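You operate a simulated robot arm through the tools that you are given. There is no shell and no other tool.

Carry out the task below with a simulated robot arm. There is one attempt and no reset: what you move stays moved.

Task
Tighten the vice on the pipe, flux its top end and push the sleeve on.
Fine: put the brush back and the lid on the red pot.

Only the result counts: the job must be done as asked and must still hold three seconds after the hand-in. Knocking over, shifting, dropping, spilling or breaking anything else fails it. A push-on lid holds only when it is set on centred and level and pressed home; a screw cap is set on level and turned clockwise until tight.

Robot
A 7-joint arm with a two-finger parallel gripper, fixed in place. Base frame: the origin is at the foot of the arm, x ahead of it, y to its left, z up; the work surface is at about z = 800. Readings come in mm, rad, newtons and seconds.
With the tool pointing down near the work surface it reaches from about 380 to 800 mm from the base axis. Its first joint turns from -2.496 to 2.496 rad. Payload 3 kg.
Tool frame: the origin (TCP) lies between the finger pads and is the grasp point; the fingertips stand 30 mm ahead of it; z points along the fingers, y is the line along which they close. Largest opening 110 mm; finger width 20, thickness 10; the body of the gripper, 48 by 112 mm, starts 55 mm behind the TCP.
Orientation is that of the tool frame in the base frame, as a unit quaternion [w, x, y, z]. With the fingers straight down and closing along the base's y, the tool's x points along the base's -x, its y along +y and its z along -z.

Tools
- The arm moves only by the tool send_rows. Its argument "increments" is a list of rows, each a list of 7 numbers: the turn, a rotation vector about the base's x, y, z in rad, then the shift along the base's x, y, z in mm, then the closure, from 0 (fully open) to 1 (shut). In form: [[ax, ay, az, x, y, z, gripper], ...]. A call has 1 to 20 rows; each row is the pose to reach, as a shift and turn from the pose commanded when the call began. Each row takes 0.2 s and may step no farther than 50 mm and 0.15 rad from the row before; otherwise, or with a gripper value out of range, the whole call is refused. Where a pose cannot be reached the arm comes as near as it can. A force on the tool above 40 N (or 10 N above the force at the start of the call, whichever is more), or a blocked arm, ends the call early, and 0.2 s more pass. The fingers move at their own pace (about 153 mm/s each) and stop on an object; they squeeze with about 21 N. The grip force told is the motor's: it shows also when the fingers shut on nothing. Time passes only in rows, and 0.2 s behind the last, so rows that repeat a pose let the fingers close. It gives the time, the measured TCP pose, the force on the tool (base axes), the opening and the grip force at its end, in the units of the frame above (readings bear some noise), with the torque about the TCP (base axes, N m) and any sound that the robot's microphone picked up.
- Cameras (640 x 400 px; columns grow to the right, rows downward): "scene" is fixed at [399.2, -500.1, 1610.2]; the picture's right is [1.00, -0.03, 0.00], its down [-0.02, -0.70, -0.71] and it looks along [0.02, 0.71, -0.70] (base axes); focal length 296 px, centre (320, 200). "wrist" rides on the gripper at [72, 17, -103] in the tool frame; the picture's right is [-0.23, 0.97, 0.00], its down [-0.76, -0.18, -0.62] and it looks along [-0.61, -0.14, 0.78] (tool axes); focal length 222 px, centre (320, 200). There is no depth. A picture from a camera that has moved, and an enlarged one, comes with that camera's place and axes in the base frame and with its lens.
- grab_frame(camera): a new picture of that camera. It takes no simulated time.
- slide_trunk(by): slides the trunk up (or, below 0, down) by that many mm; the arm rides with it, the base frame stays. It gives what a move gives, with no picture.
- inspect(camera, box): a new picture of the part [left, top, right, bottom] of that camera's present view, enlarged. It takes no simulated time.
- hand_in(): hands the job in; it is judged then, once.

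Nothing tells you positions but the pictures and the camera data. Unless the task says otherwise, let go and move clear before handing in.

The tools are called after "Call:" as a command line: name --pt "numbers of a row" for each row, then --argument value for the rest, lists and objects as JSON in quotes. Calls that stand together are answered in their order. send_rows: Moves the arm, as the interface text tells. Its arguments: {"type":"object","properties":{"increments":{"type":"array","items":{"type":"array","items":{"type":"number"}}}},"required":["increments"]} The other tools are called the same way: slide_trunk (by) slides the trunk up or down; grab_frame (camera) takes a picture; inspect (camera, box) takes an enlarged picture of a part of a camera's view; hand_in () hands the job in.

At the start:

```text
clock: 0.0
ee_pos: [500.1, 8.3, 1288.1]
tcp_rot: [0.0, 0.0, 1.0, 0.0]
force: [-0.5, -0.2, 0.7]
moment: [0.0, 0.0, 0.02]
finger_gap: 109.6
grasp_force: 0.0
trunk travel left (down, up): [-400.0, 90.0]
```

scene: 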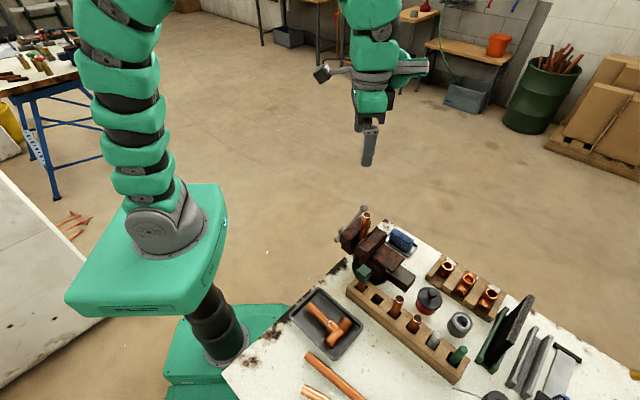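
wrist: 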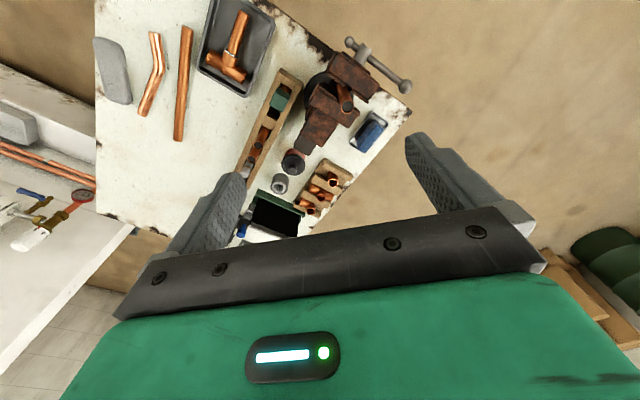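

I see a bench with a vice holding a pipe, a rack with fittings and brush, a red pot and other items. I'll look at enlarged views before moving.

Call:
inspect --camera "scene" --box '[320, 195, 430, 300]'

Call:
inspect --camera "scene" --box '[340, 250, 540, 400]'

Call:
inspect --camera "wrist" --box '[190, 20, 430, 240]'

Call:
inspect --camera "scene" --box '[220, 190, 640, 400]'

```text
3.81 times, centred on (375, 248) of scene
camera zoom: at [399.2, -500.1, 1610.2], right [1.0, -0.03, 0.0], down [-0.02, -0.7, -0.71], along [0.02, 0.71, -0.7], focal length 1129 px, centre (110, 19)
```

zoom: 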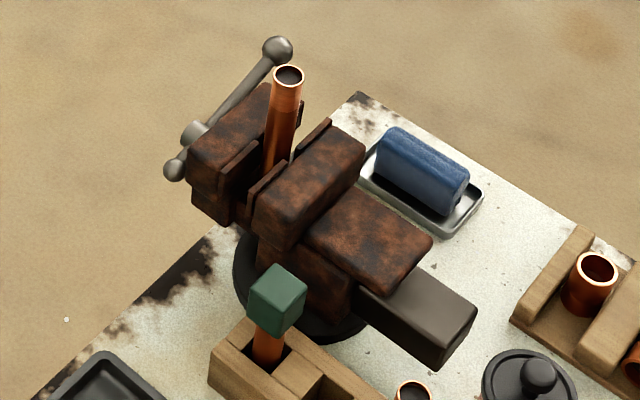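

```text
2.67 times, centred on (440, 325) of scene
camera zoom: at [399.2, -500.1, 1610.2], right [1.0, -0.03, 0.0], down [-0.02, -0.7, -0.71], along [0.02, 0.71, -0.7], focal length 790 px, centre (0, -133)
```

zoom: 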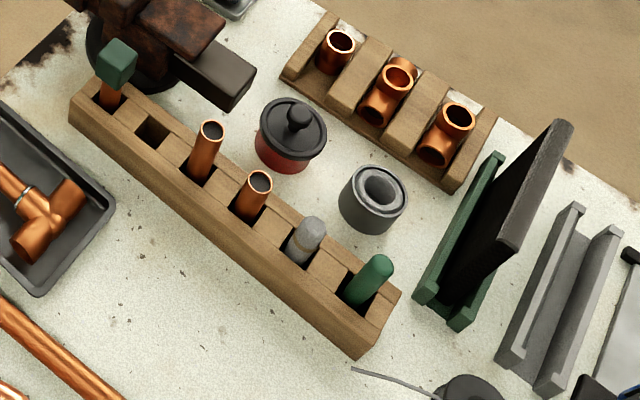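

```text
1.82 times, centred on (310, 130) of wrist
camera zoom: at [427.3, 23.7, 1392.0], right [0.23, 0.97, 0.0], down [0.76, -0.18, 0.62], along [0.61, -0.14, -0.78], focal length 404 px, centre (338, 327)
```

zoom: 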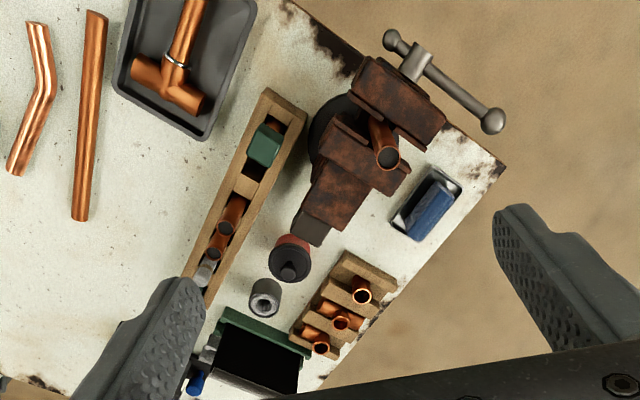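

```text
1.52 times, centred on (430, 295) of scene
camera zoom: at [399.2, -500.1, 1610.2], right [1.0, -0.03, 0.0], down [-0.02, -0.7, -0.71], along [0.02, 0.71, -0.7], focal length 452 px, centre (152, 55)
```

zoom: 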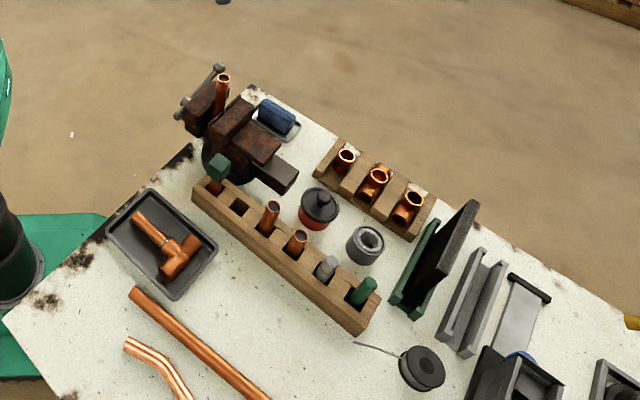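

I take the pipe top to be near (543, 44, 1013), the pot knob near (712, -115, 874) and the sleeve near (785, -18, 850). I'll bring the wrist camera closer to see the vice and the handle bar.

Call:
send_rows --pt "0 0 0 -20 18 -36 0" --pt "0 0 0 -40 36 -72 0" --pt "0 0 0 -60 54 -108 0" --pt "0 0 0 -80 72 -144 0" --pt "0 0 0 -100 92 -178 0" --pt "0 0 0 -100 92 -178 0"

Call:
grab_frame --camera "wrist"

Call:
grab_frame --camera "scene"

```text
clock: 1.4
ee_pos: [400.4, 98.9, 1110.8]
tcp_rot: [-0.001, 0.001, 1.0, 0.0]
force: [-0.2, -0.8, -0.1]
moment: [0.0, 0.0, -0.02]
finger_gap: 109.8
grasp_force: 0.1
trunk travel left (down, up): [-400.0, 90.0]
```

```text
taken
camera wrist: at [327.2, 115.5, 1215.2], right [0.23, 0.97, 0.0], down [0.76, -0.18, 0.62], along [0.61, -0.14, -0.78], focal length 222 px, centre (320, 200)
```

wrist: 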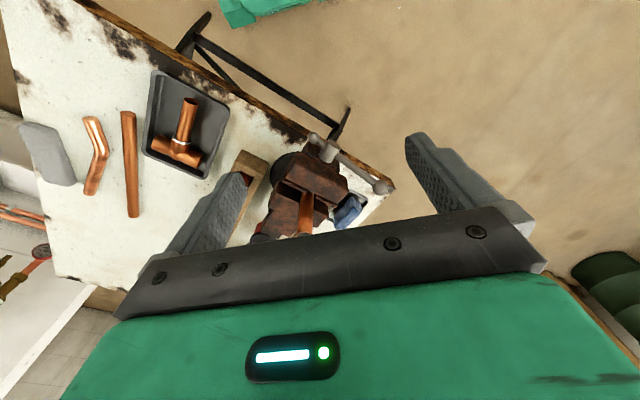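

```text
taken
```

scene: 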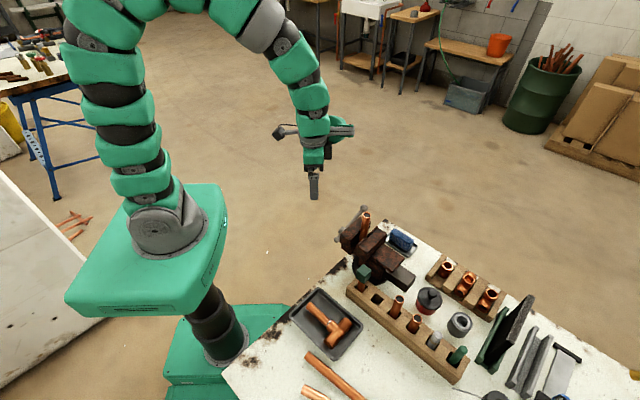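

The wrist camera sees best almost straight below itself. I'll shift it over the vice for a closer look at the jaws, pipe and bar.

Call:
send_rows --pt "0 0 0 35 -10 10 0" --pt "0 0 0 70 -20 15 0" --pt "0 0 0 100 -30 20 0" --pt "0 0 0 100 -30 20 0"

Call:
grab_frame --camera "wrist"

Call:
inspect --camera "wrist" --box '[220, 0, 440, 200]'

```text
clock: 2.4
ee_pos: [498.8, 69.9, 1128.9]
tcp_rot: [0.0, 0.0, 1.0, 0.0]
force: [-0.1, -0.2, 0.7]
moment: [0.0, 0.04, 0.03]
finger_gap: 109.8
grasp_force: 0.1
trunk travel left (down, up): [-400.0, 90.0]
```

```text
taken
camera wrist: at [426.2, 86.3, 1233.7], right [0.23, 0.97, 0.0], down [0.76, -0.18, 0.62], along [0.61, -0.14, -0.78], focal length 222 px, centre (320, 200)
```

wrist: 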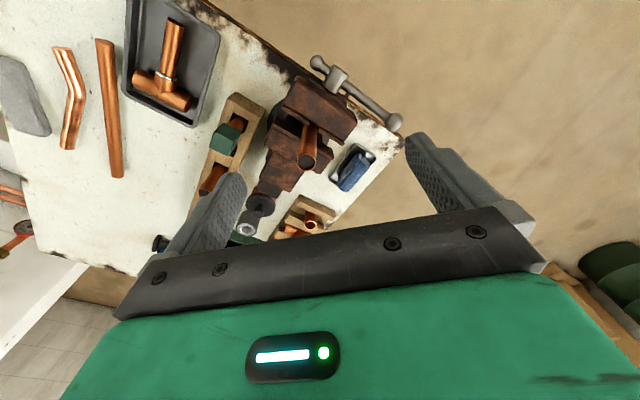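

```text
2.00 times, centred on (330, 100) of wrist
camera zoom: at [426.2, 86.3, 1233.7], right [0.23, 0.97, 0.0], down [0.76, -0.18, 0.62], along [0.61, -0.14, -0.78], focal length 444 px, centre (300, 400)
```

zoom: 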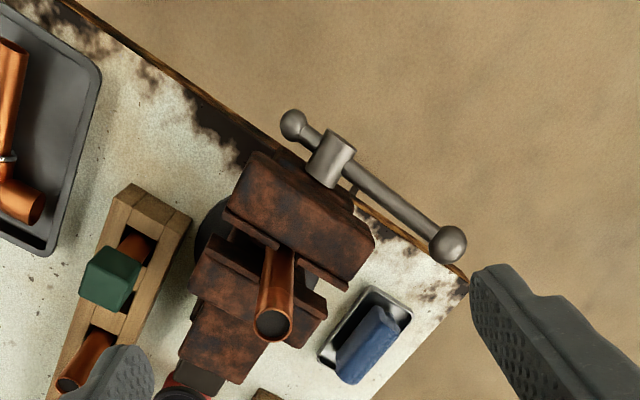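

The bar runs from about (469, 74, 866) to (561, 164, 914), and its screw boss is near (494, 98, 879). Next I'll look at the rack, pot and sleeve stand from above.

Call:
send_rows --pt "0 0 0 35 -30 0 0" --pt "0 0 0 70 -60 0 0" --pt "0 0 0 100 -95 0 0" --pt "0 0 0 120 -135 0 0" --pt "0 0 0 140 -170 0 0" --pt "0 0 0 140 -170 0 0"

Call:
grab_frame --camera "wrist"

Call:
inspect --camera "wrist" --box '[220, 0, 430, 200]'

```text
clock: 3.8
ee_pos: [641.2, -101.6, 1130.1]
tcp_rot: [-0.001, 0.0, 1.0, 0.0]
force: [1.4, -0.4, 0.1]
moment: [0.02, 0.0, 0.01]
finger_gap: 109.8
grasp_force: 0.1
trunk travel left (down, up): [-400.0, 90.0]
```

```text
taken
camera wrist: at [568.2, -85.4, 1235.0], right [0.23, 0.97, 0.0], down [0.76, -0.18, 0.62], along [0.61, -0.14, -0.78], focal length 222 px, centre (320, 200)
```

wrist: 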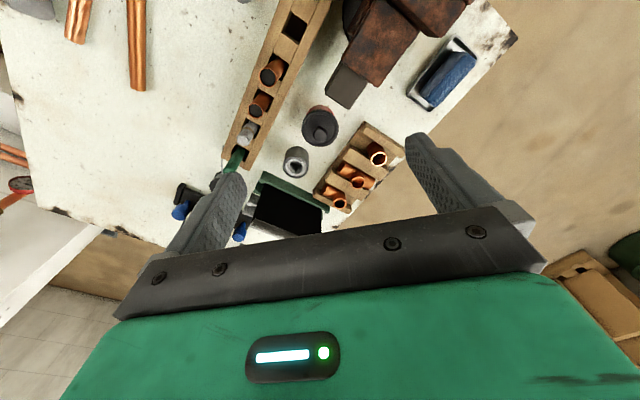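

```text
2.00 times, centred on (325, 100) of wrist
camera zoom: at [568.2, -85.4, 1235.0], right [0.23, 0.97, 0.0], down [0.76, -0.18, 0.62], along [0.61, -0.14, -0.78], focal length 444 px, centre (310, 400)
```

zoom: 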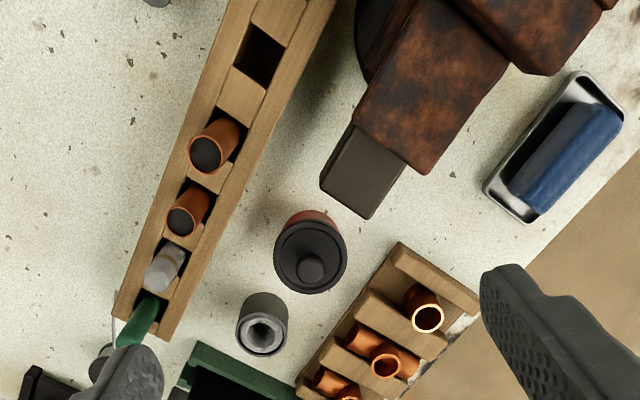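

I can make out six slots: a green block on copper, an empty one, two copper tubes, a grey rod and a green rod. I'll zoom in on each to find the brush.

Call:
inspect --camera "scene" --box '[425, 320, 485, 385]'

Call:
inspect --camera "scene" --box '[345, 255, 430, 340]'

Call:
inspect --camera "scene" --box '[410, 250, 510, 345]'

Call:
inspect --camera "scene" --box '[470, 290, 640, 400]'

Call:
inspect --camera "wrist" --box '[220, 40, 300, 190]'

```text
6.15 times, centred on (455, 352) of scene
camera zoom: at [399.2, -500.1, 1610.2], right [1.0, -0.03, 0.0], down [-0.02, -0.7, -0.71], along [0.02, 0.71, -0.7], focal length 1824 px, centre (-511, -738)
```

zoom: 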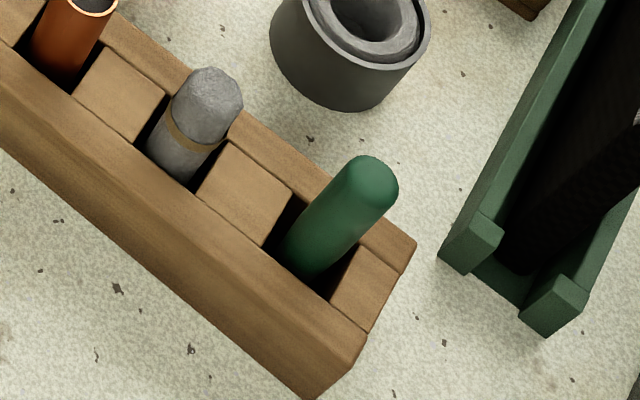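

```text
4.71 times, centred on (388, 298) of scene
camera zoom: at [399.2, -500.1, 1610.2], right [1.0, -0.03, 0.0], down [-0.02, -0.7, -0.71], along [0.02, 0.71, -0.7], focal length 1394 px, centre (2, -259)
```

zoom: 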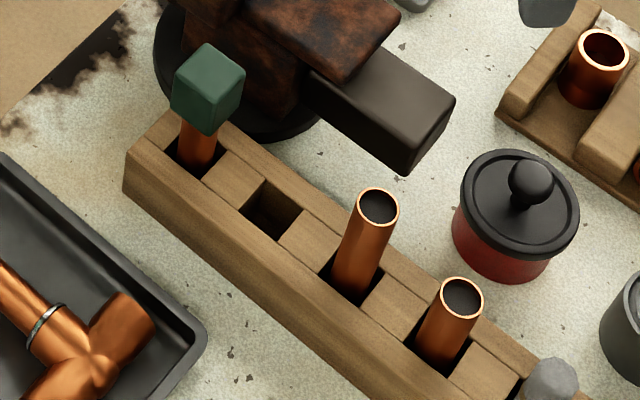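

```text
4.21 times, centred on (460, 298) of scene
camera zoom: at [399.2, -500.1, 1610.2], right [1.0, -0.03, 0.0], down [-0.02, -0.7, -0.71], along [0.02, 0.71, -0.7], focal length 1248 px, centre (-270, -210)
```

zoom: 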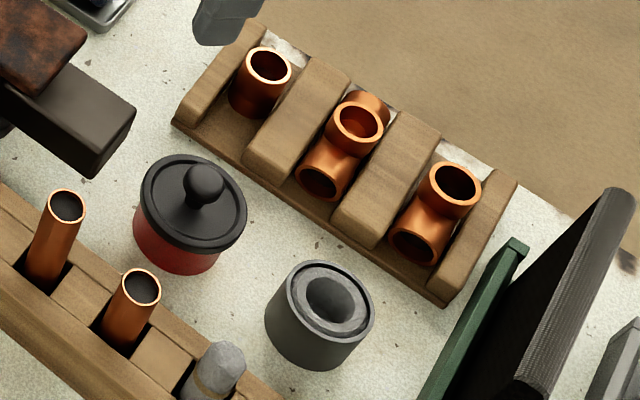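

```text
3.64 times, centred on (555, 345) of scene
camera zoom: at [399.2, -500.1, 1610.2], right [1.0, -0.03, 0.0], down [-0.02, -0.7, -0.71], along [0.02, 0.71, -0.7], focal length 1078 px, centre (-534, -327)
```

zoom: 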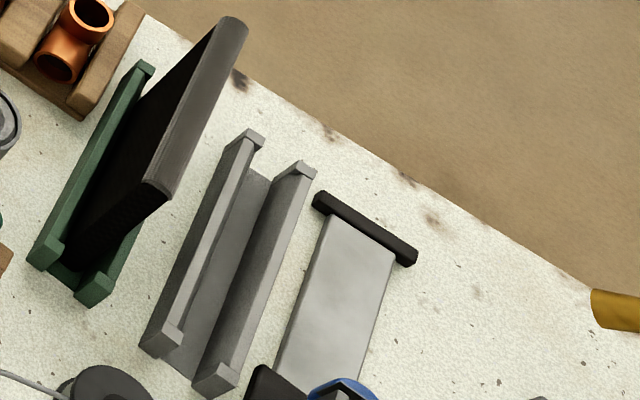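

```text
2.67 times, centred on (260, 115) of wrist
camera zoom: at [568.2, -85.4, 1235.0], right [0.23, 0.97, 0.0], down [0.76, -0.18, 0.62], along [0.61, -0.14, -0.78], focal length 592 px, centre (480, 427)
```

zoom: 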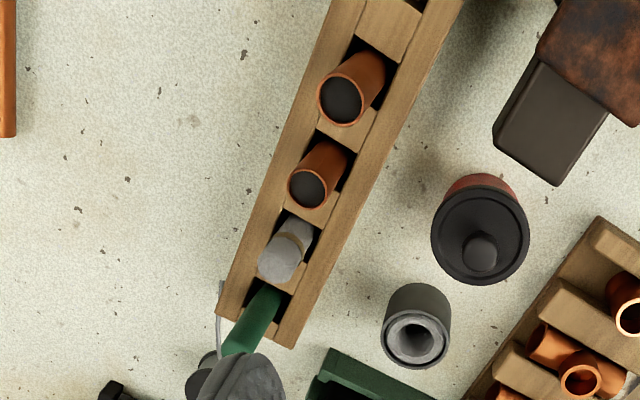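

The likely brush candidates are the grey lumpy rod in slot 5, the green rod in slot 6 and the block in slot 1. I'll move in closer over slots 5 and 6.

Call:
send_rows --pt "0 0 0 25 -35 -20 0" --pt "0 0 0 50 -70 -40 0" --pt "0 0 0 70 -105 -60 0" --pt "0 0 0 80 -135 -90 0" --pt "0 0 0 80 -140 -120 0" --pt "0 0 0 80 -140 -120 0"

Call:
grab_frame --camera "wrist"

Call:
inspect --camera "wrist" --box '[260, 0, 440, 120]'

```text
clock: 5.2
ee_pos: [720.8, -240.6, 1013.3]
tcp_rot: [-0.001, 0.0, 1.0, 0.0]
force: [-0.6, -1.0, 0.2]
moment: [-0.01, 0.01, 0.02]
finger_gap: 109.8
grasp_force: 0.2
trunk travel left (down, up): [-400.0, 90.0]
```

```text
taken
camera wrist: at [648.5, -224.2, 1116.9], right [0.23, 0.97, 0.0], down [0.76, -0.18, 0.62], along [0.61, -0.14, -0.78], focal length 222 px, centre (320, 200)
```

wrist: 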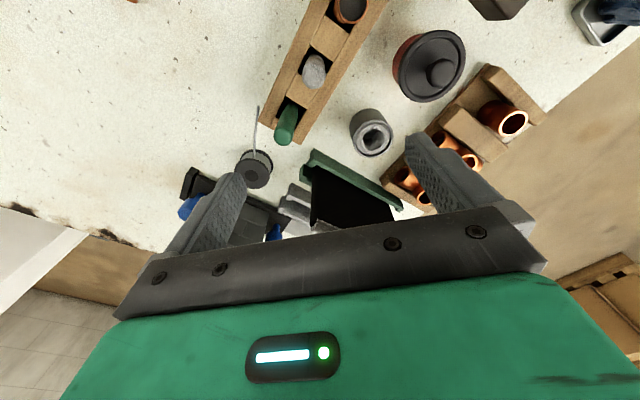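

```text
3.33 times, centred on (350, 60) of wrist
camera zoom: at [648.5, -224.2, 1116.9], right [0.23, 0.97, 0.0], down [0.76, -0.18, 0.62], along [0.61, -0.14, -0.78], focal length 740 px, centre (220, 667)
```

zoom: 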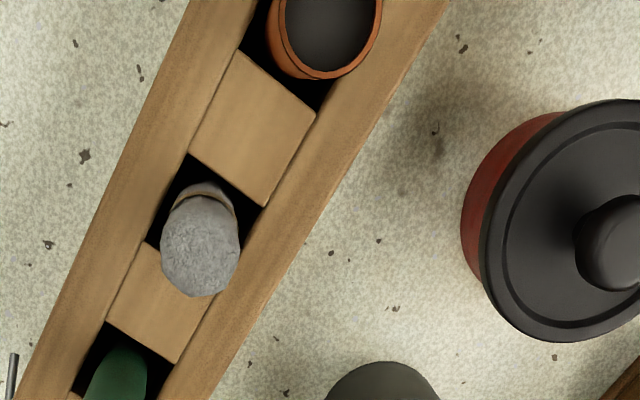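

The tops alone don't settle it, so I'll tilt the tool to see the rods from the side.

Call:
send_rows --pt "0 -0.13 0 -6 -1 -5 0" --pt "0 -0.26 0 -12 -2 -10 0" --pt "0 -0.39 0 -18 -3 -15 0" --pt "0 -0.52 0 -24 -4 -20 0" --pt "0 -0.65 0 -30 -6 -26 0" --pt "0 -0.78 0 -36 -7 -32 0" --pt "0 -0.78 0 -36 -7 -32 0"

Call:
grab_frame --camera "wrist"

Call:
inspect --camera "wrist" --box '[220, 0, 440, 200]'

```text
clock: 6.8
ee_pos: [683.0, -246.7, 977.0]
tcp_rot: [0.38, -0.001, 0.925, 0.001]
force: [-0.4, 0.6, 0.9]
moment: [-0.02, 0.02, 0.01]
finger_gap: 109.9
grasp_force: 0.1
trunk travel left (down, up): [-400.0, 90.0]
```

```text
taken
camera wrist: at [559.0, -231.3, 1001.0], right [0.16, 0.97, 0.16], down [0.1, -0.18, 0.98], along [0.98, -0.14, -0.13], focal length 222 px, centre (320, 200)
```

wrist: 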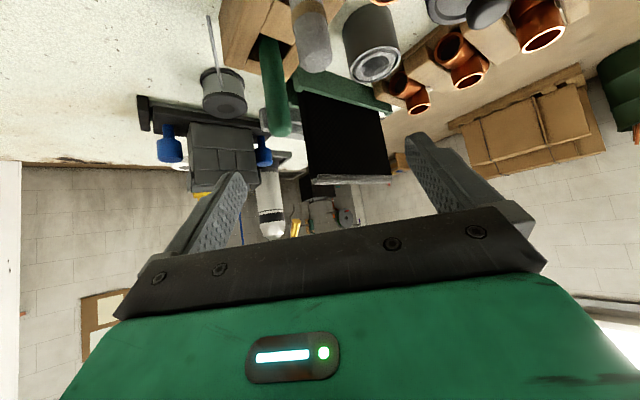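

```text
2.00 times, centred on (330, 100) of wrist
camera zoom: at [559.0, -231.3, 1001.0], right [0.16, 0.97, 0.16], down [0.1, -0.18, 0.98], along [0.98, -0.14, -0.13], focal length 444 px, centre (300, 400)
```

zoom: 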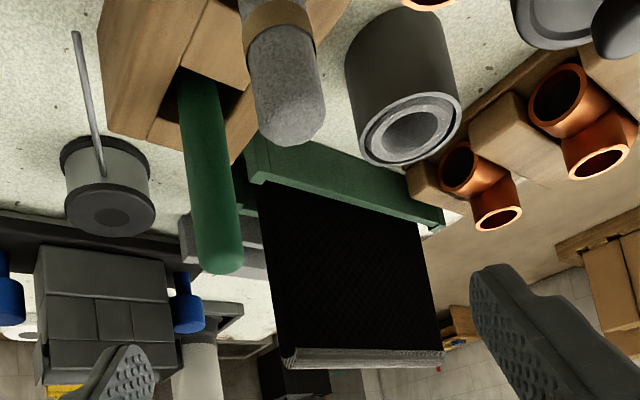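

Slot 6 is a smooth green handle and slot 5 a banded grey roll. I'll view slot 1 and the tubes from the same side angle.

Call:
send_rows --pt "0 0 0 -30 30 20 0" --pt "0 0 0 -60 60 30 0" --pt "0 0 0 -90 90 30 0" --pt "0 0 0 -120 110 30 0" --pt "0 0 0 -150 140 30 0" --pt "0 0 0 -160 155 30 0" --pt "0 0 0 -160 155 30 0"

Call:
grab_frame --camera "wrist"

Call:
inspect --camera "wrist" --box '[220, 0, 440, 200]'

```text
clock: 8.4
ee_pos: [542.7, -111.0, 1007.1]
tcp_rot: [0.38, 0.001, 0.925, 0.0]
force: [-0.3, -0.5, -0.1]
moment: [0.05, -0.01, 0.07]
finger_gap: 110.1
grasp_force: 0.0
out of reach, approached as far as the arm can: row 5, 6, 7
trunk travel left (down, up): [-400.0, 90.0]
```

```text
taken
camera wrist: at [417.5, -94.2, 1031.3], right [0.16, 0.97, 0.16], down [0.1, -0.18, 0.98], along [0.98, -0.14, -0.13], focal length 222 px, centre (320, 200)
```

wrist: 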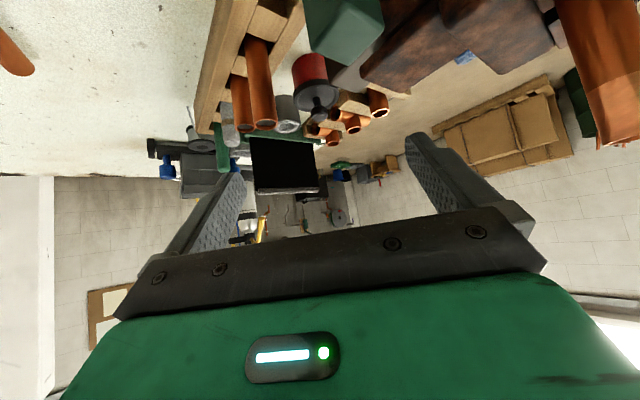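

```text
2.00 times, centred on (330, 100) of wrist
camera zoom: at [417.5, -94.2, 1031.3], right [0.16, 0.97, 0.16], down [0.1, -0.18, 0.98], along [0.98, -0.14, -0.13], focal length 444 px, centre (300, 400)
```

zoom: 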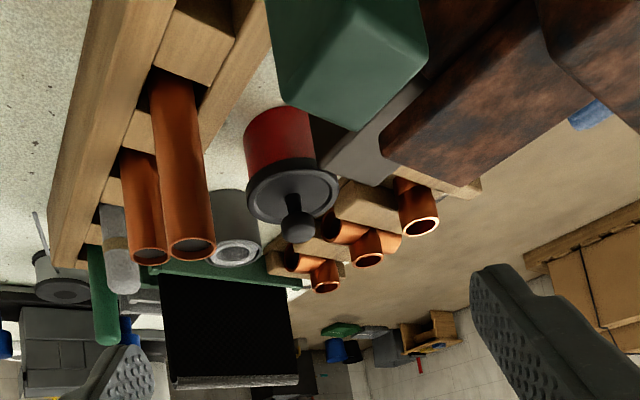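

The copper tubes show dark ends here. I'll enlarge them to see whether they are plain tubes or brushes.

Call:
inspect --camera "wrist" --box '[225, 60, 305, 150]'

Call:
inspect --camera "wrist" --box '[270, 0, 400, 130]'

Call:
inspect --camera "scene" --box '[380, 285, 430, 345]'

Call:
inspect --camera "scene" --box '[345, 255, 395, 305]'

```text
4.44 times, centred on (265, 105) of wrist
camera zoom: at [417.5, -94.2, 1031.3], right [0.16, 0.97, 0.16], down [0.1, -0.18, 0.98], along [0.98, -0.14, -0.13], focal length 987 px, centre (564, 622)
```

zoom: 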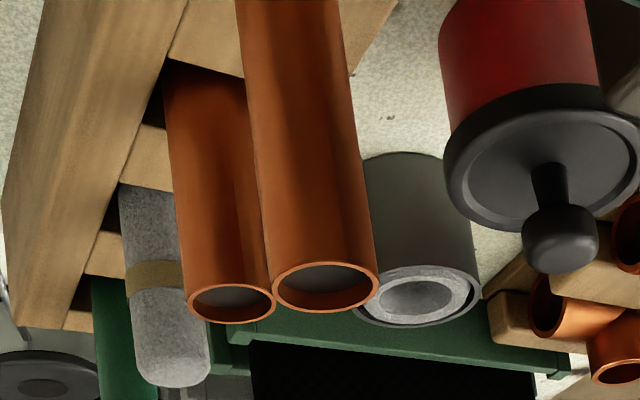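

```text
3.08 times, centred on (335, 65) of wrist
camera zoom: at [417.5, -94.2, 1031.3], right [0.16, 0.97, 0.16], down [0.1, -0.18, 0.98], along [0.98, -0.14, -0.13], focal length 684 px, centre (274, 615)
```

zoom: 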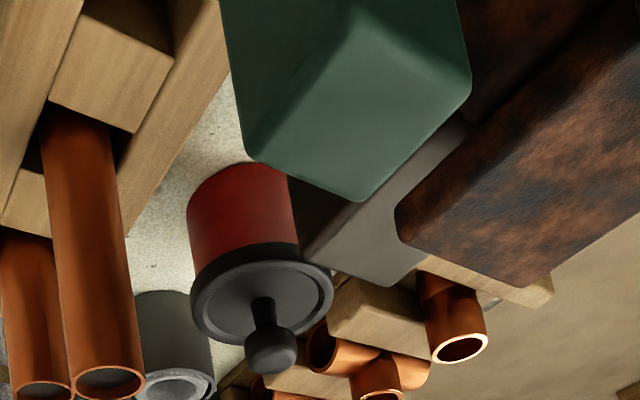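

```text
6.67 times, centred on (405, 315) of scene
camera zoom: at [399.2, -500.1, 1610.2], right [1.0, -0.03, 0.0], down [-0.02, -0.7, -0.71], along [0.02, 0.71, -0.7], focal length 1976 px, centre (-247, -567)
```

zoom: 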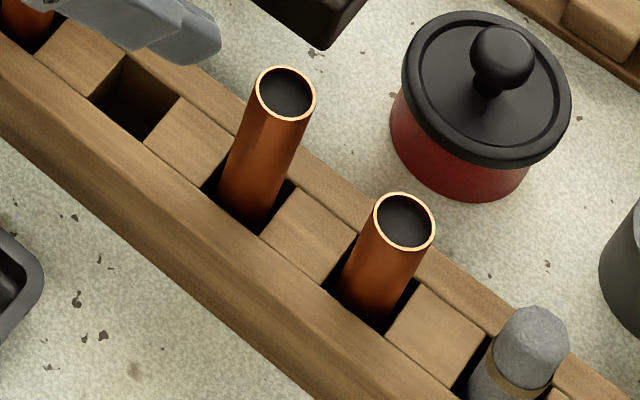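

```text
8.00 times, centred on (370, 280) of scene
camera zoom: at [399.2, -500.1, 1610.2], right [1.0, -0.03, 0.0], down [-0.02, -0.7, -0.71], along [0.02, 0.71, -0.7], focal length 2371 px, centre (-80, -440)
```

zoom: 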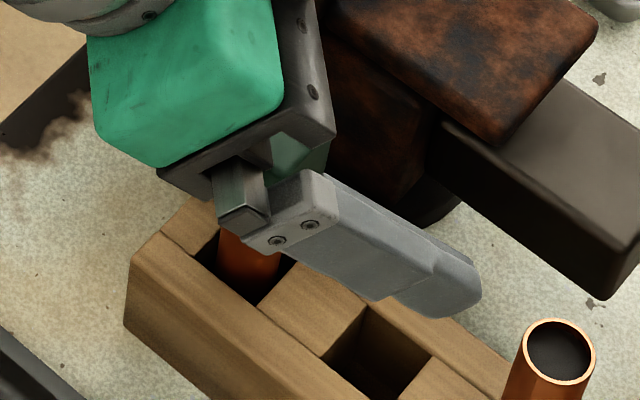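

Slots 3 and 4 are plain tubes and slot 5 is an abrasive roll, so the green handle in slot 6 looks like the brush. First I'll straighten the tool and rise clear before going to the vice bar.

Call:
send_rows --pt "0 0.13 0 0 0 30 0" --pt "0 0.26 0 0 0 60 0" --pt "0 0.39 0 0 0 90 0" --pt "0 0.52 0 0 0 110 0" --pt "0 0.65 0 0 0 122 0" --pt "0 0.78 0 0 0 122 0" --pt "0 0.78 0 0 0 122 0"

```text
clock: 10.0
ee_pos: [541.9, -108.9, 1132.7]
tcp_rot: [-0.001, 0.0, 1.0, 0.001]
force: [0.9, 1.0, -0.1]
moment: [0.0, 0.06, 0.01]
finger_gap: 109.9
grasp_force: 0.0
trunk travel left (down, up): [-400.0, 90.0]
```

The tool is vertical again. I'll yaw it so the fingers close along the screw axis, cross high over the pipe and stop above the bar's long-end ball.

Call:
send_rows --pt "0 0 0.12 3 40 0 0" --pt "0 0 0.24 6 80 0 0" --pt "0 0 0.36 9 120 0 0.2" --pt "0 0 0.48 12 160 0 0.4" --pt "0 0 0.6 15 200 0 0.5" --pt "0 0 0.7 18 240 0 0.5" --pt "0 0 0.776 19 274 0 0.5" --pt "0 0 0.776 19 274 0 0.5"

Call:
grab_frame --camera "wrist"

Call:
inspect --camera "wrist" --box '[200, 0, 440, 200]'

Call:
grab_frame --camera "scene"

```text
clock: 11.8
ee_pos: [563.2, 164.2, 1131.2]
tcp_rot: [-0.001, -0.378, 0.926, 0.0]
force: [-0.2, -0.3, -1.2]
moment: [-0.03, 0.0, -0.01]
finger_gap: 55.0
grasp_force: 0.0
trunk travel left (down, up): [-400.0, 90.0]
```

```text
taken
camera wrist: at [498.8, 125.6, 1235.0], right [-0.52, 0.85, 0.0], down [0.67, 0.41, 0.62], along [0.53, 0.32, -0.78], focal length 222 px, centre (320, 200)
```

wrist: 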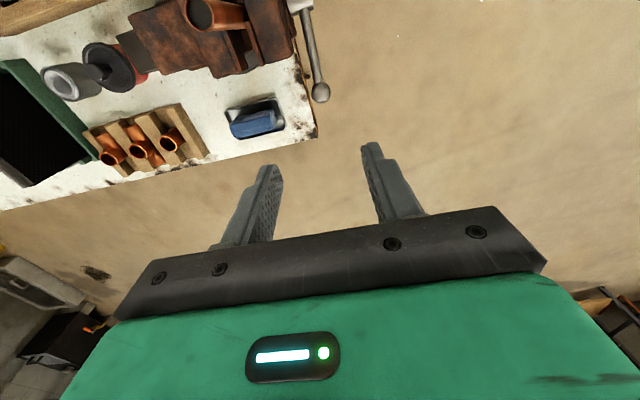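

```text
2.00 times, centred on (320, 100) of wrist
camera zoom: at [498.8, 125.6, 1235.0], right [-0.52, 0.85, 0.0], down [0.67, 0.41, 0.62], along [0.53, 0.32, -0.78], focal length 444 px, centre (320, 400)
```

zoom: 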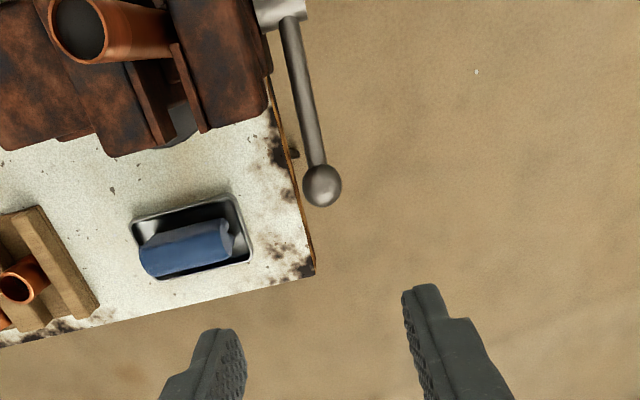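

```text
taken
```

scene: 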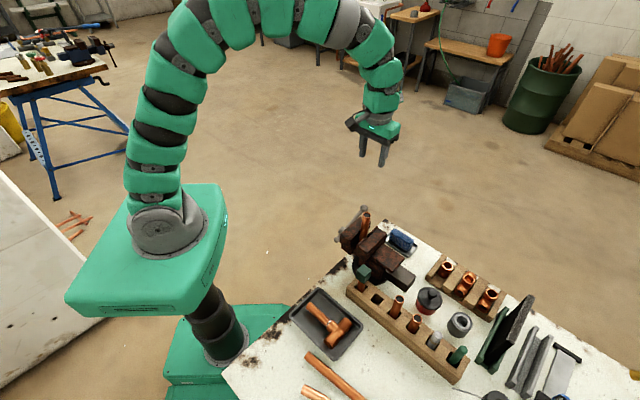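

The ball is clearly in view below the gripper, near (559, 162, 917). I'll descend most of the way and look again.

Call:
send_rows --pt "0 0 0 -1 -1 -40 0.5" --pt "0 0 0 -2 -2 -80 0.5" --pt "0 0 0 -3 -2 -125 0.5" --pt "0 0 0 -3 -2 -140 0.5" --pt "0 0 0 -3 -2 -140 0.5"

Call:
inspect --camera "wrist" --box '[200, 0, 440, 200]'

Call:
inspect --camera "scene" --box '[320, 130, 450, 270]'

```text
clock: 13.0
ee_pos: [558.3, 163.1, 992.6]
tcp_rot: [0.0, -0.379, 0.925, 0.0]
force: [0.3, -0.9, 0.2]
moment: [0.02, 0.0, -0.02]
finger_gap: 54.9
grasp_force: 0.1
trunk travel left (down, up): [-400.0, 90.0]
```

```text
2.00 times, centred on (320, 100) of wrist
camera zoom: at [495.4, 123.2, 1095.5], right [-0.52, 0.85, 0.0], down [0.67, 0.41, 0.62], along [0.53, 0.32, -0.78], focal length 444 px, centre (320, 400)
```

zoom: 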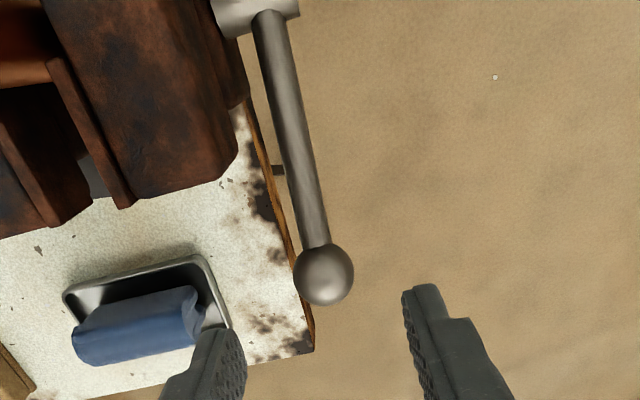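

```text
2.86 times, centred on (385, 200) of scene
camera zoom: at [399.2, -500.1, 1610.2], right [1.0, -0.03, 0.0], down [-0.02, -0.7, -0.71], along [0.02, 0.71, -0.7], focal length 847 px, centre (134, 200)
```

zoom: 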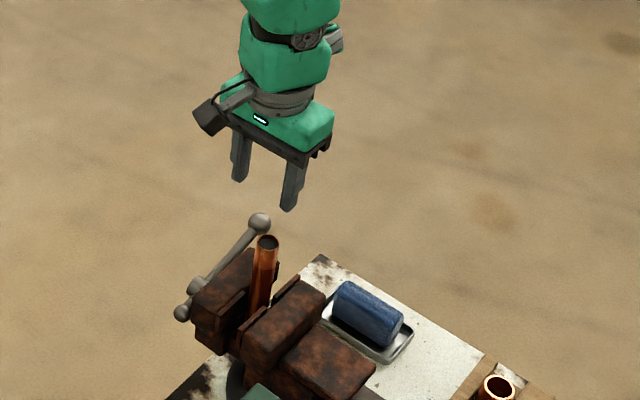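

The ball is centred between the fingers at about (559, 163, 913), roughly 25 mm across. I'll lower onto it and close.

Call:
send_rows --pt "0 0 0 1 0 -40 0.5" --pt "0 0 0 1 0 -79 0.5" --pt "0 0 0 1 0 -79 0.5"

Call:
grab_frame --camera "wrist"

Call:
inspect --camera "scene" --box '[320, 150, 450, 280]'

```text
clock: 13.8
ee_pos: [558.2, 162.4, 914.1]
tcp_rot: [0.0, -0.378, 0.926, 0.0]
force: [-0.1, 0.6, 0.0]
moment: [-0.02, -0.02, 0.0]
finger_gap: 54.9
grasp_force: 0.0
trunk travel left (down, up): [-400.0, 90.0]
```

```text
taken
camera wrist: at [495.0, 123.6, 1017.1], right [-0.52, 0.85, 0.0], down [0.67, 0.41, 0.62], along [0.53, 0.32, -0.78], focal length 222 px, centre (320, 200)
```

wrist: 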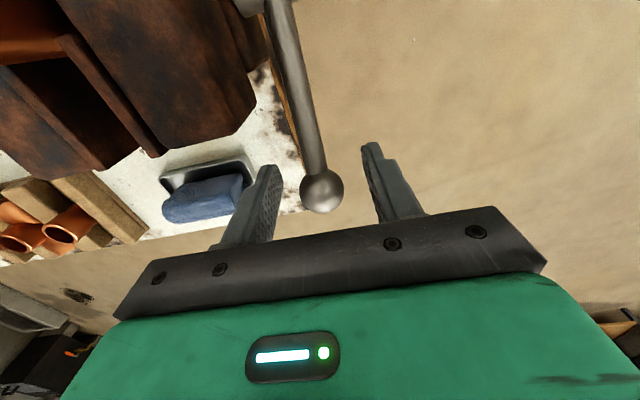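

```text
3.08 times, centred on (385, 215) of scene
camera zoom: at [399.2, -500.1, 1610.2], right [1.0, -0.03, 0.0], down [-0.02, -0.7, -0.71], along [0.02, 0.71, -0.7], focal length 912 px, centre (120, 154)
```

zoom: 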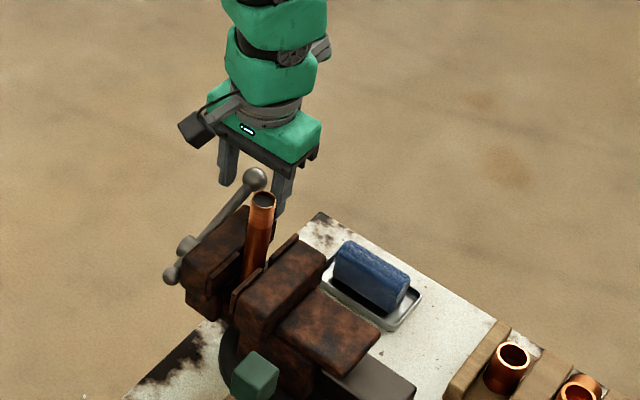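

The ball sits right at the grasp point. Closing on it.

Call:
send_rows --pt "0 0 0 0 0 0 0.7" --pt "0 0 0 0 0 0 1" --pt "0 0 0 0 0 0 1"

```text
clock: 14.6
ee_pos: [558.4, 163.4, 912.4]
tcp_rot: [0.0, -0.379, 0.925, 0.0]
force: [0.2, 0.7, -1.4]
moment: [0.1, -0.11, 0.01]
finger_gap: 26.5
grasp_force: 44.8
trunk travel left (down, up): [-400.0, 90.0]
```

The grip is firm on the 26.5 mm ball. I'll swing it up along the clockwise arc in small steps and watch the forces.

Call:
send_rows --pt "0 0 0 -2.4 -2.5 8 1" --pt "0 0 0 -5.2 -5.3 15.9 1" --pt "0 0 0 -8.5 -8.7 23.2 1" --pt "0 0 0 -12.2 -12.4 30.2 1"

Call:
grab_frame --camera "wrist"

```text
clock: 15.6
ee_pos: [547.6, 152.6, 943.1]
tcp_rot: [-0.001, -0.379, 0.926, 0.001]
force: [9.4, 12.5, -0.6]
moment: [0.76, -0.72, -0.03]
finger_gap: 26.3
grasp_force: 45.0
trunk travel left (down, up): [-400.0, 90.0]
```

```text
taken
camera wrist: at [484.0, 112.1, 1047.3], right [-0.52, 0.85, 0.0], down [0.67, 0.41, 0.62], along [0.53, 0.32, -0.78], focal length 222 px, centre (320, 200)
```

wrist: 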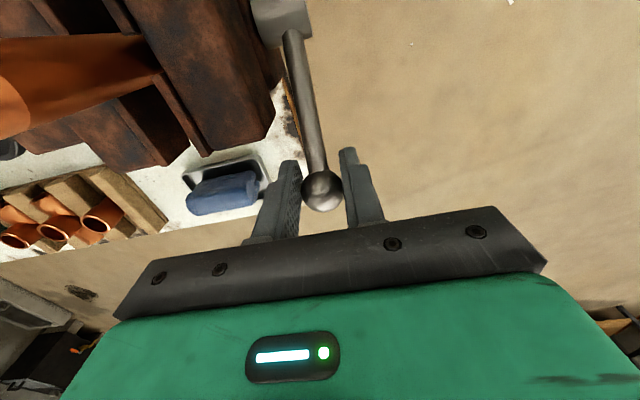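

The bar is turning with moderate resistance. I'll continue up the arc.

Call:
send_rows --pt "0 0 0 -3.5 -3.6 6.4 1" --pt "0 0 0 -7.5 -7.6 12.4 1" --pt "0 0 0 -12 -12.3 17.9 1" --pt "0 0 0 -17 -17.2 22.6 1"

Call:
grab_frame --camera "wrist"

```text
clock: 16.6
ee_pos: [530.9, 133.4, 964.4]
tcp_rot: [-0.002, -0.378, 0.926, 0.0]
force: [-2.1, -1.1, -19.8]
moment: [0.51, -0.49, 0.03]
finger_gap: 12.4
grasp_force: 45.0
trunk travel left (down, up): [-400.0, 90.0]
```

```text
taken
camera wrist: at [467.3, 94.4, 1069.0], right [-0.52, 0.85, 0.0], down [0.67, 0.41, 0.62], along [0.53, 0.32, -0.78], focal length 222 px, centre (320, 200)
```

wrist: 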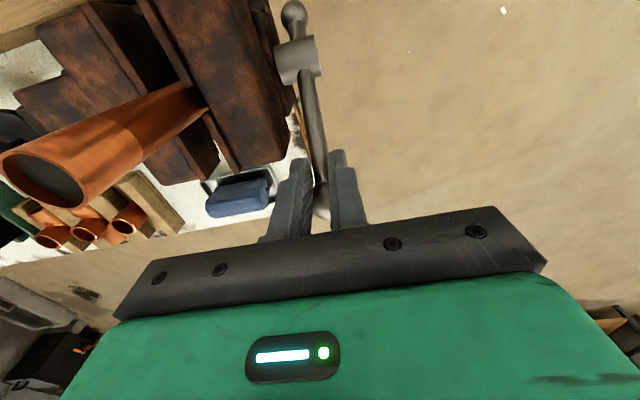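

The ball slipped and the fingers now hold the bar just inside it. I'll look closely at the jaws and pipe before going on.

Call:
inspect --camera "wrist" --box '[0, 0, 360, 225]'

Call:
inspect --camera "scene" --box '[325, 190, 425, 280]'

```text
1.78 times, centred on (180, 112) of wrist
camera zoom: at [467.3, 94.4, 1069.0], right [-0.52, 0.85, 0.0], down [0.67, 0.41, 0.62], along [0.53, 0.32, -0.78], focal length 395 px, centre (569, 356)
```

zoom: 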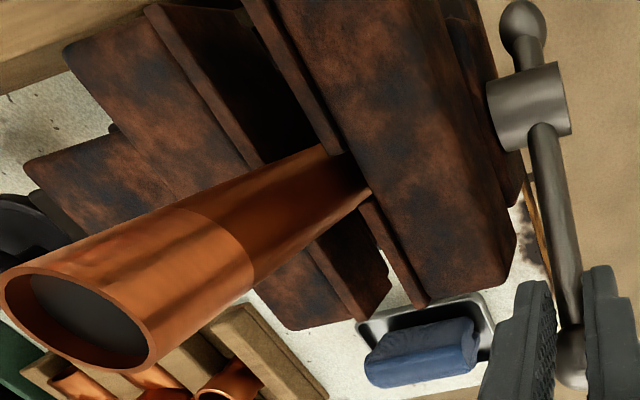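

```text
4.44 times, centred on (375, 235) of scene
camera zoom: at [399.2, -500.1, 1610.2], right [1.0, -0.03, 0.0], down [-0.02, -0.7, -0.71], along [0.02, 0.71, -0.7], focal length 1317 px, centre (76, 44)
```

zoom: 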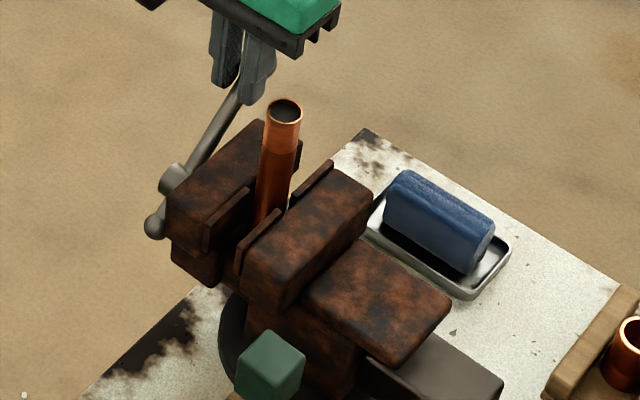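

The fingers slid along the bar, so friction alone is weak. I'll let go, rise over the ball and instead push it from its outer side with nearly closed fingers.

Call:
send_rows --pt "0 0 0 0 0 0 0.6" --pt "0 0 0 0 0 0 0.5" --pt "0 0 0 0 0 40 0.5" --pt "0 0 0 0 0 80 0.5" --pt "0 0 0 0 0 80 0.5"

Call:
grab_frame --camera "wrist"

Call:
inspect --camera "scene" --box '[325, 180, 425, 270]'

```text
clock: 17.8
ee_pos: [529.7, 133.9, 1045.3]
tcp_rot: [-0.001, -0.379, 0.926, 0.0]
force: [0.3, 0.8, -0.6]
moment: [-0.02, 0.01, 0.01]
finger_gap: 54.7
grasp_force: 0.0
trunk travel left (down, up): [-400.0, 90.0]
```

```text
taken
camera wrist: at [466.9, 94.8, 1149.8], right [-0.52, 0.85, 0.0], down [0.67, 0.41, 0.62], along [0.53, 0.32, -0.78], focal length 222 px, centre (320, 200)
```

wrist: 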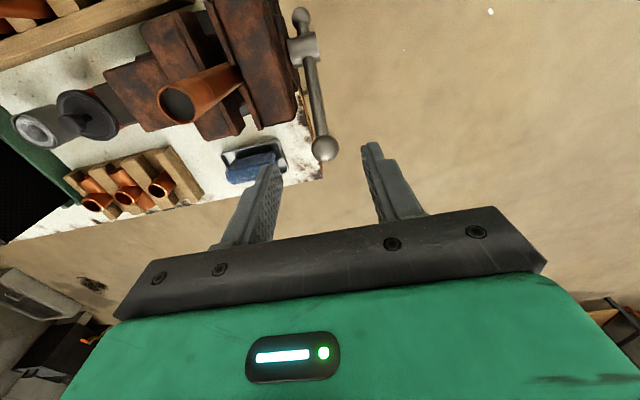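

```text
4.44 times, centred on (375, 225) of scene
camera zoom: at [399.2, -500.1, 1610.2], right [1.0, -0.03, 0.0], down [-0.02, -0.7, -0.71], along [0.02, 0.71, -0.7], focal length 1317 px, centre (76, 89)
```

zoom: 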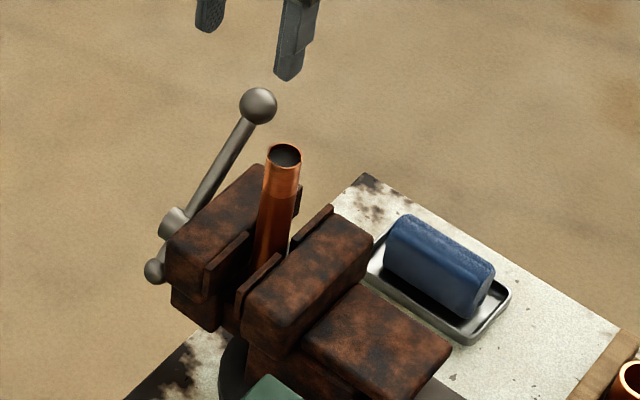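

The bar has turned about 20° and its ball is now near (545, 148, 951). I'll move to its outer side and come down with the fingers nearly closed.

Call:
send_rows --pt "0 0 0 20 20 0 0.87" --pt "0 0 0 38.3 37.8 0 0.87" --pt "0 0 0 38.3 37.8 -42 0.87" --pt "0 0 0 38.3 37.8 -83 0.87" --pt "0 0 0 38.3 37.8 -83 0.87"

Call:
grab_frame --camera "wrist"

```text
clock: 19.0
ee_pos: [569.5, 173.6, 964.3]
tcp_rot: [-0.001, -0.379, 0.925, 0.0]
force: [0.7, -0.2, 0.1]
moment: [-0.01, -0.01, 0.01]
finger_gap: 14.3
grasp_force: 0.0
trunk travel left (down, up): [-400.0, 90.0]
```

```text
taken
camera wrist: at [506.1, 134.3, 1068.3], right [-0.52, 0.85, 0.0], down [0.67, 0.41, 0.62], along [0.53, 0.32, -0.78], focal length 222 px, centre (320, 200)
```

wrist: 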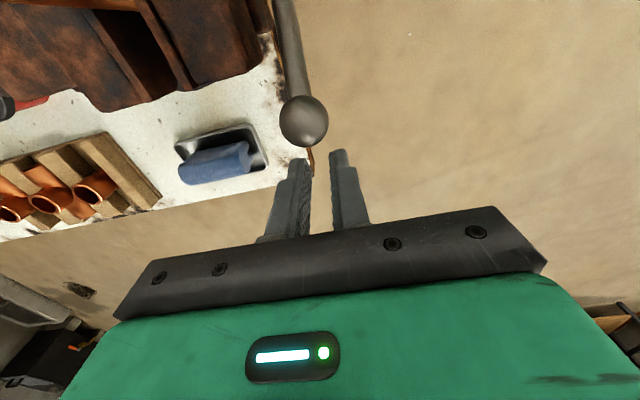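

The fingers are on the outer side and in line with the ball. I'll push it inward and over in steps.

Call:
send_rows --pt "0 0 0 -7 -7.1 0 0.87" --pt "0 0 0 -14.1 -14.2 2 0.87" --pt "0 0 0 -21.2 -21.3 5 0.87" --pt "0 0 0 -28.2 -28.3 8 0.87" --pt "0 0 0 -35.3 -35.4 10 0.87"

Call:
grab_frame --camera "wrist"

```text
clock: 20.2
ee_pos: [533.8, 137.1, 972.3]
tcp_rot: [-0.001, -0.379, 0.925, -0.001]
force: [0.6, 0.4, 0.4]
moment: [-0.03, -0.01, 0.03]
finger_gap: 14.4
grasp_force: 0.6
trunk travel left (down, up): [-400.0, 90.0]
```

```text
taken
camera wrist: at [470.2, 96.6, 1076.9], right [-0.52, 0.85, 0.0], down [0.67, 0.41, 0.62], along [0.53, 0.32, -0.78], focal length 222 px, centre (320, 200)
```

wrist: 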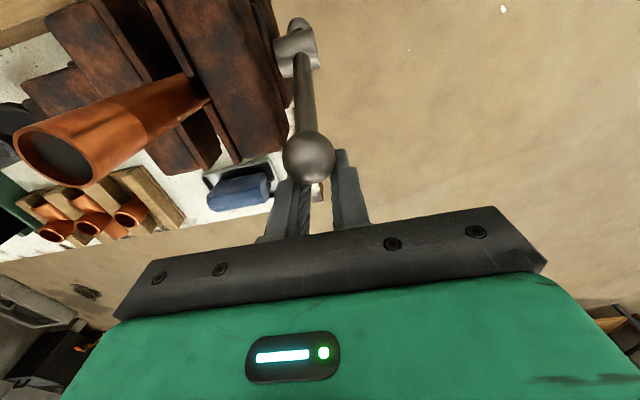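

The ball moves over smoothly with little force. I'll keep pushing past vertical.

Call:
send_rows --pt "0 0 0 -7 -7.1 2 0.87" --pt "0 0 0 -14.1 -14.2 4 0.87" --pt "0 0 0 -21.2 -21.3 5 0.87" --pt "0 0 0 -28.2 -28.3 6 0.87" --pt "0 0 0 -35.3 -35.4 6 0.87"

Call:
grab_frame --camera "wrist"

```text
clock: 21.4
ee_pos: [496.1, 102.6, 977.4]
tcp_rot: [-0.001, -0.379, 0.926, 0.001]
force: [0.4, 0.1, -0.4]
moment: [0.01, -0.04, 0.0]
finger_gap: 14.1
grasp_force: 0.0
trunk travel left (down, up): [-400.0, 90.0]
```

```text
taken
camera wrist: at [432.9, 62.6, 1082.1], right [-0.52, 0.85, 0.0], down [0.67, 0.41, 0.62], along [0.53, 0.32, -0.78], focal length 222 px, centre (320, 200)
```

wrist: 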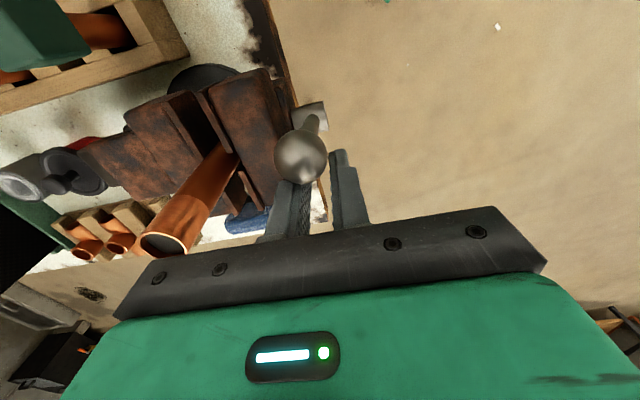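

The bar is near vertical now. I'll check the scene picture for the ball and jaw positions.

Call:
inspect --camera "scene" --box '[325, 180, 425, 270]'

Call:
inspect --camera "wrist" --box '[130, 60, 350, 260]'

```text
4.44 times, centred on (375, 225) of scene
camera zoom: at [399.2, -500.1, 1610.2], right [1.0, -0.03, 0.0], down [-0.02, -0.7, -0.71], along [0.02, 0.71, -0.7], focal length 1317 px, centre (76, 89)
```

zoom: 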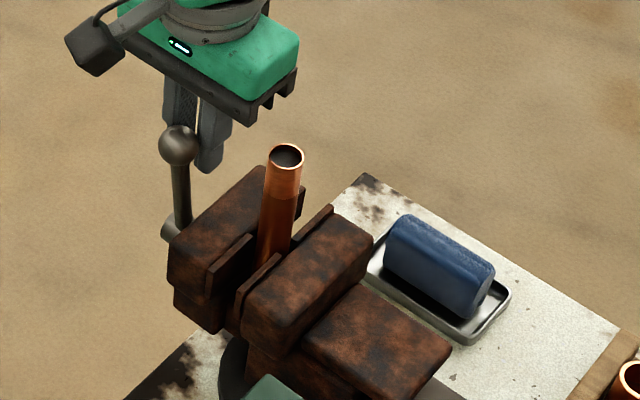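

```text
2.00 times, centred on (240, 160) of wrist
camera zoom: at [432.9, 62.6, 1082.1], right [-0.52, 0.85, 0.0], down [0.67, 0.41, 0.62], along [0.53, 0.32, -0.78], focal length 444 px, centre (480, 280)
```

zoom: 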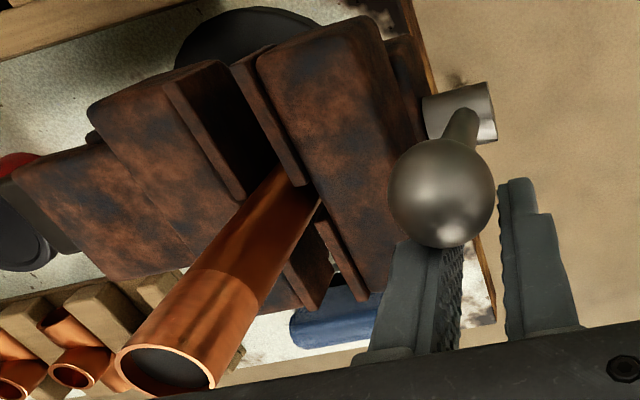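

The ball is at about (482, 81, 984), so the bar is just past vertical and the jaw has closed by a few millimetres. I'll recentre slightly and keep pushing.

Call:
send_rows --pt "0 0 0 -2 -9.5 1 0.87" --pt "0 0 0 -8 -16.5 0 0.87" --pt "0 0 0 -14.5 -23 -2 0.87" --pt "0 0 0 -21 -29.5 -5 0.87" --pt "0 0 0 -27.5 -36 -8 0.87" --pt "0 0 0 -33.8 -42.5 -12 0.87"

Call:
grab_frame --camera "wrist"

Call:
inspect --camera "scene" --box '[325, 180, 425, 270]'

```text
clock: 22.8
ee_pos: [464.1, 60.7, 966.3]
tcp_rot: [0.0, -0.379, 0.925, 0.0]
force: [-1.7, 4.6, 0.0]
moment: [0.11, -0.02, -0.04]
finger_gap: 16.3
grasp_force: 2.4
trunk travel left (down, up): [-400.0, 90.0]
```

```text
taken
camera wrist: at [400.1, 20.1, 1071.6], right [-0.52, 0.85, 0.0], down [0.67, 0.41, 0.62], along [0.53, 0.32, -0.78], focal length 222 px, centre (320, 200)
```

wrist: 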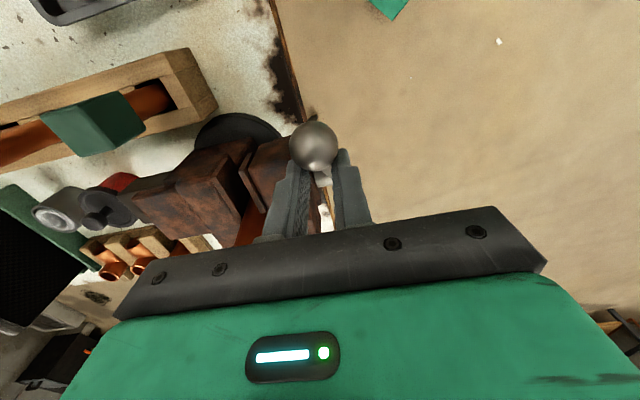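

```text
4.44 times, centred on (375, 225) of scene
camera zoom: at [399.2, -500.1, 1610.2], right [1.0, -0.03, 0.0], down [-0.02, -0.7, -0.71], along [0.02, 0.71, -0.7], focal length 1317 px, centre (76, 89)
```

zoom: 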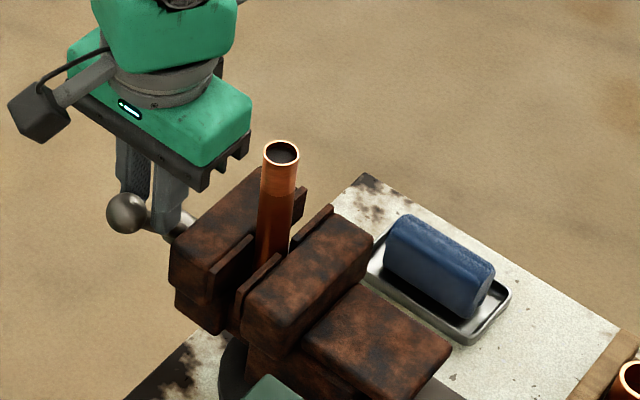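

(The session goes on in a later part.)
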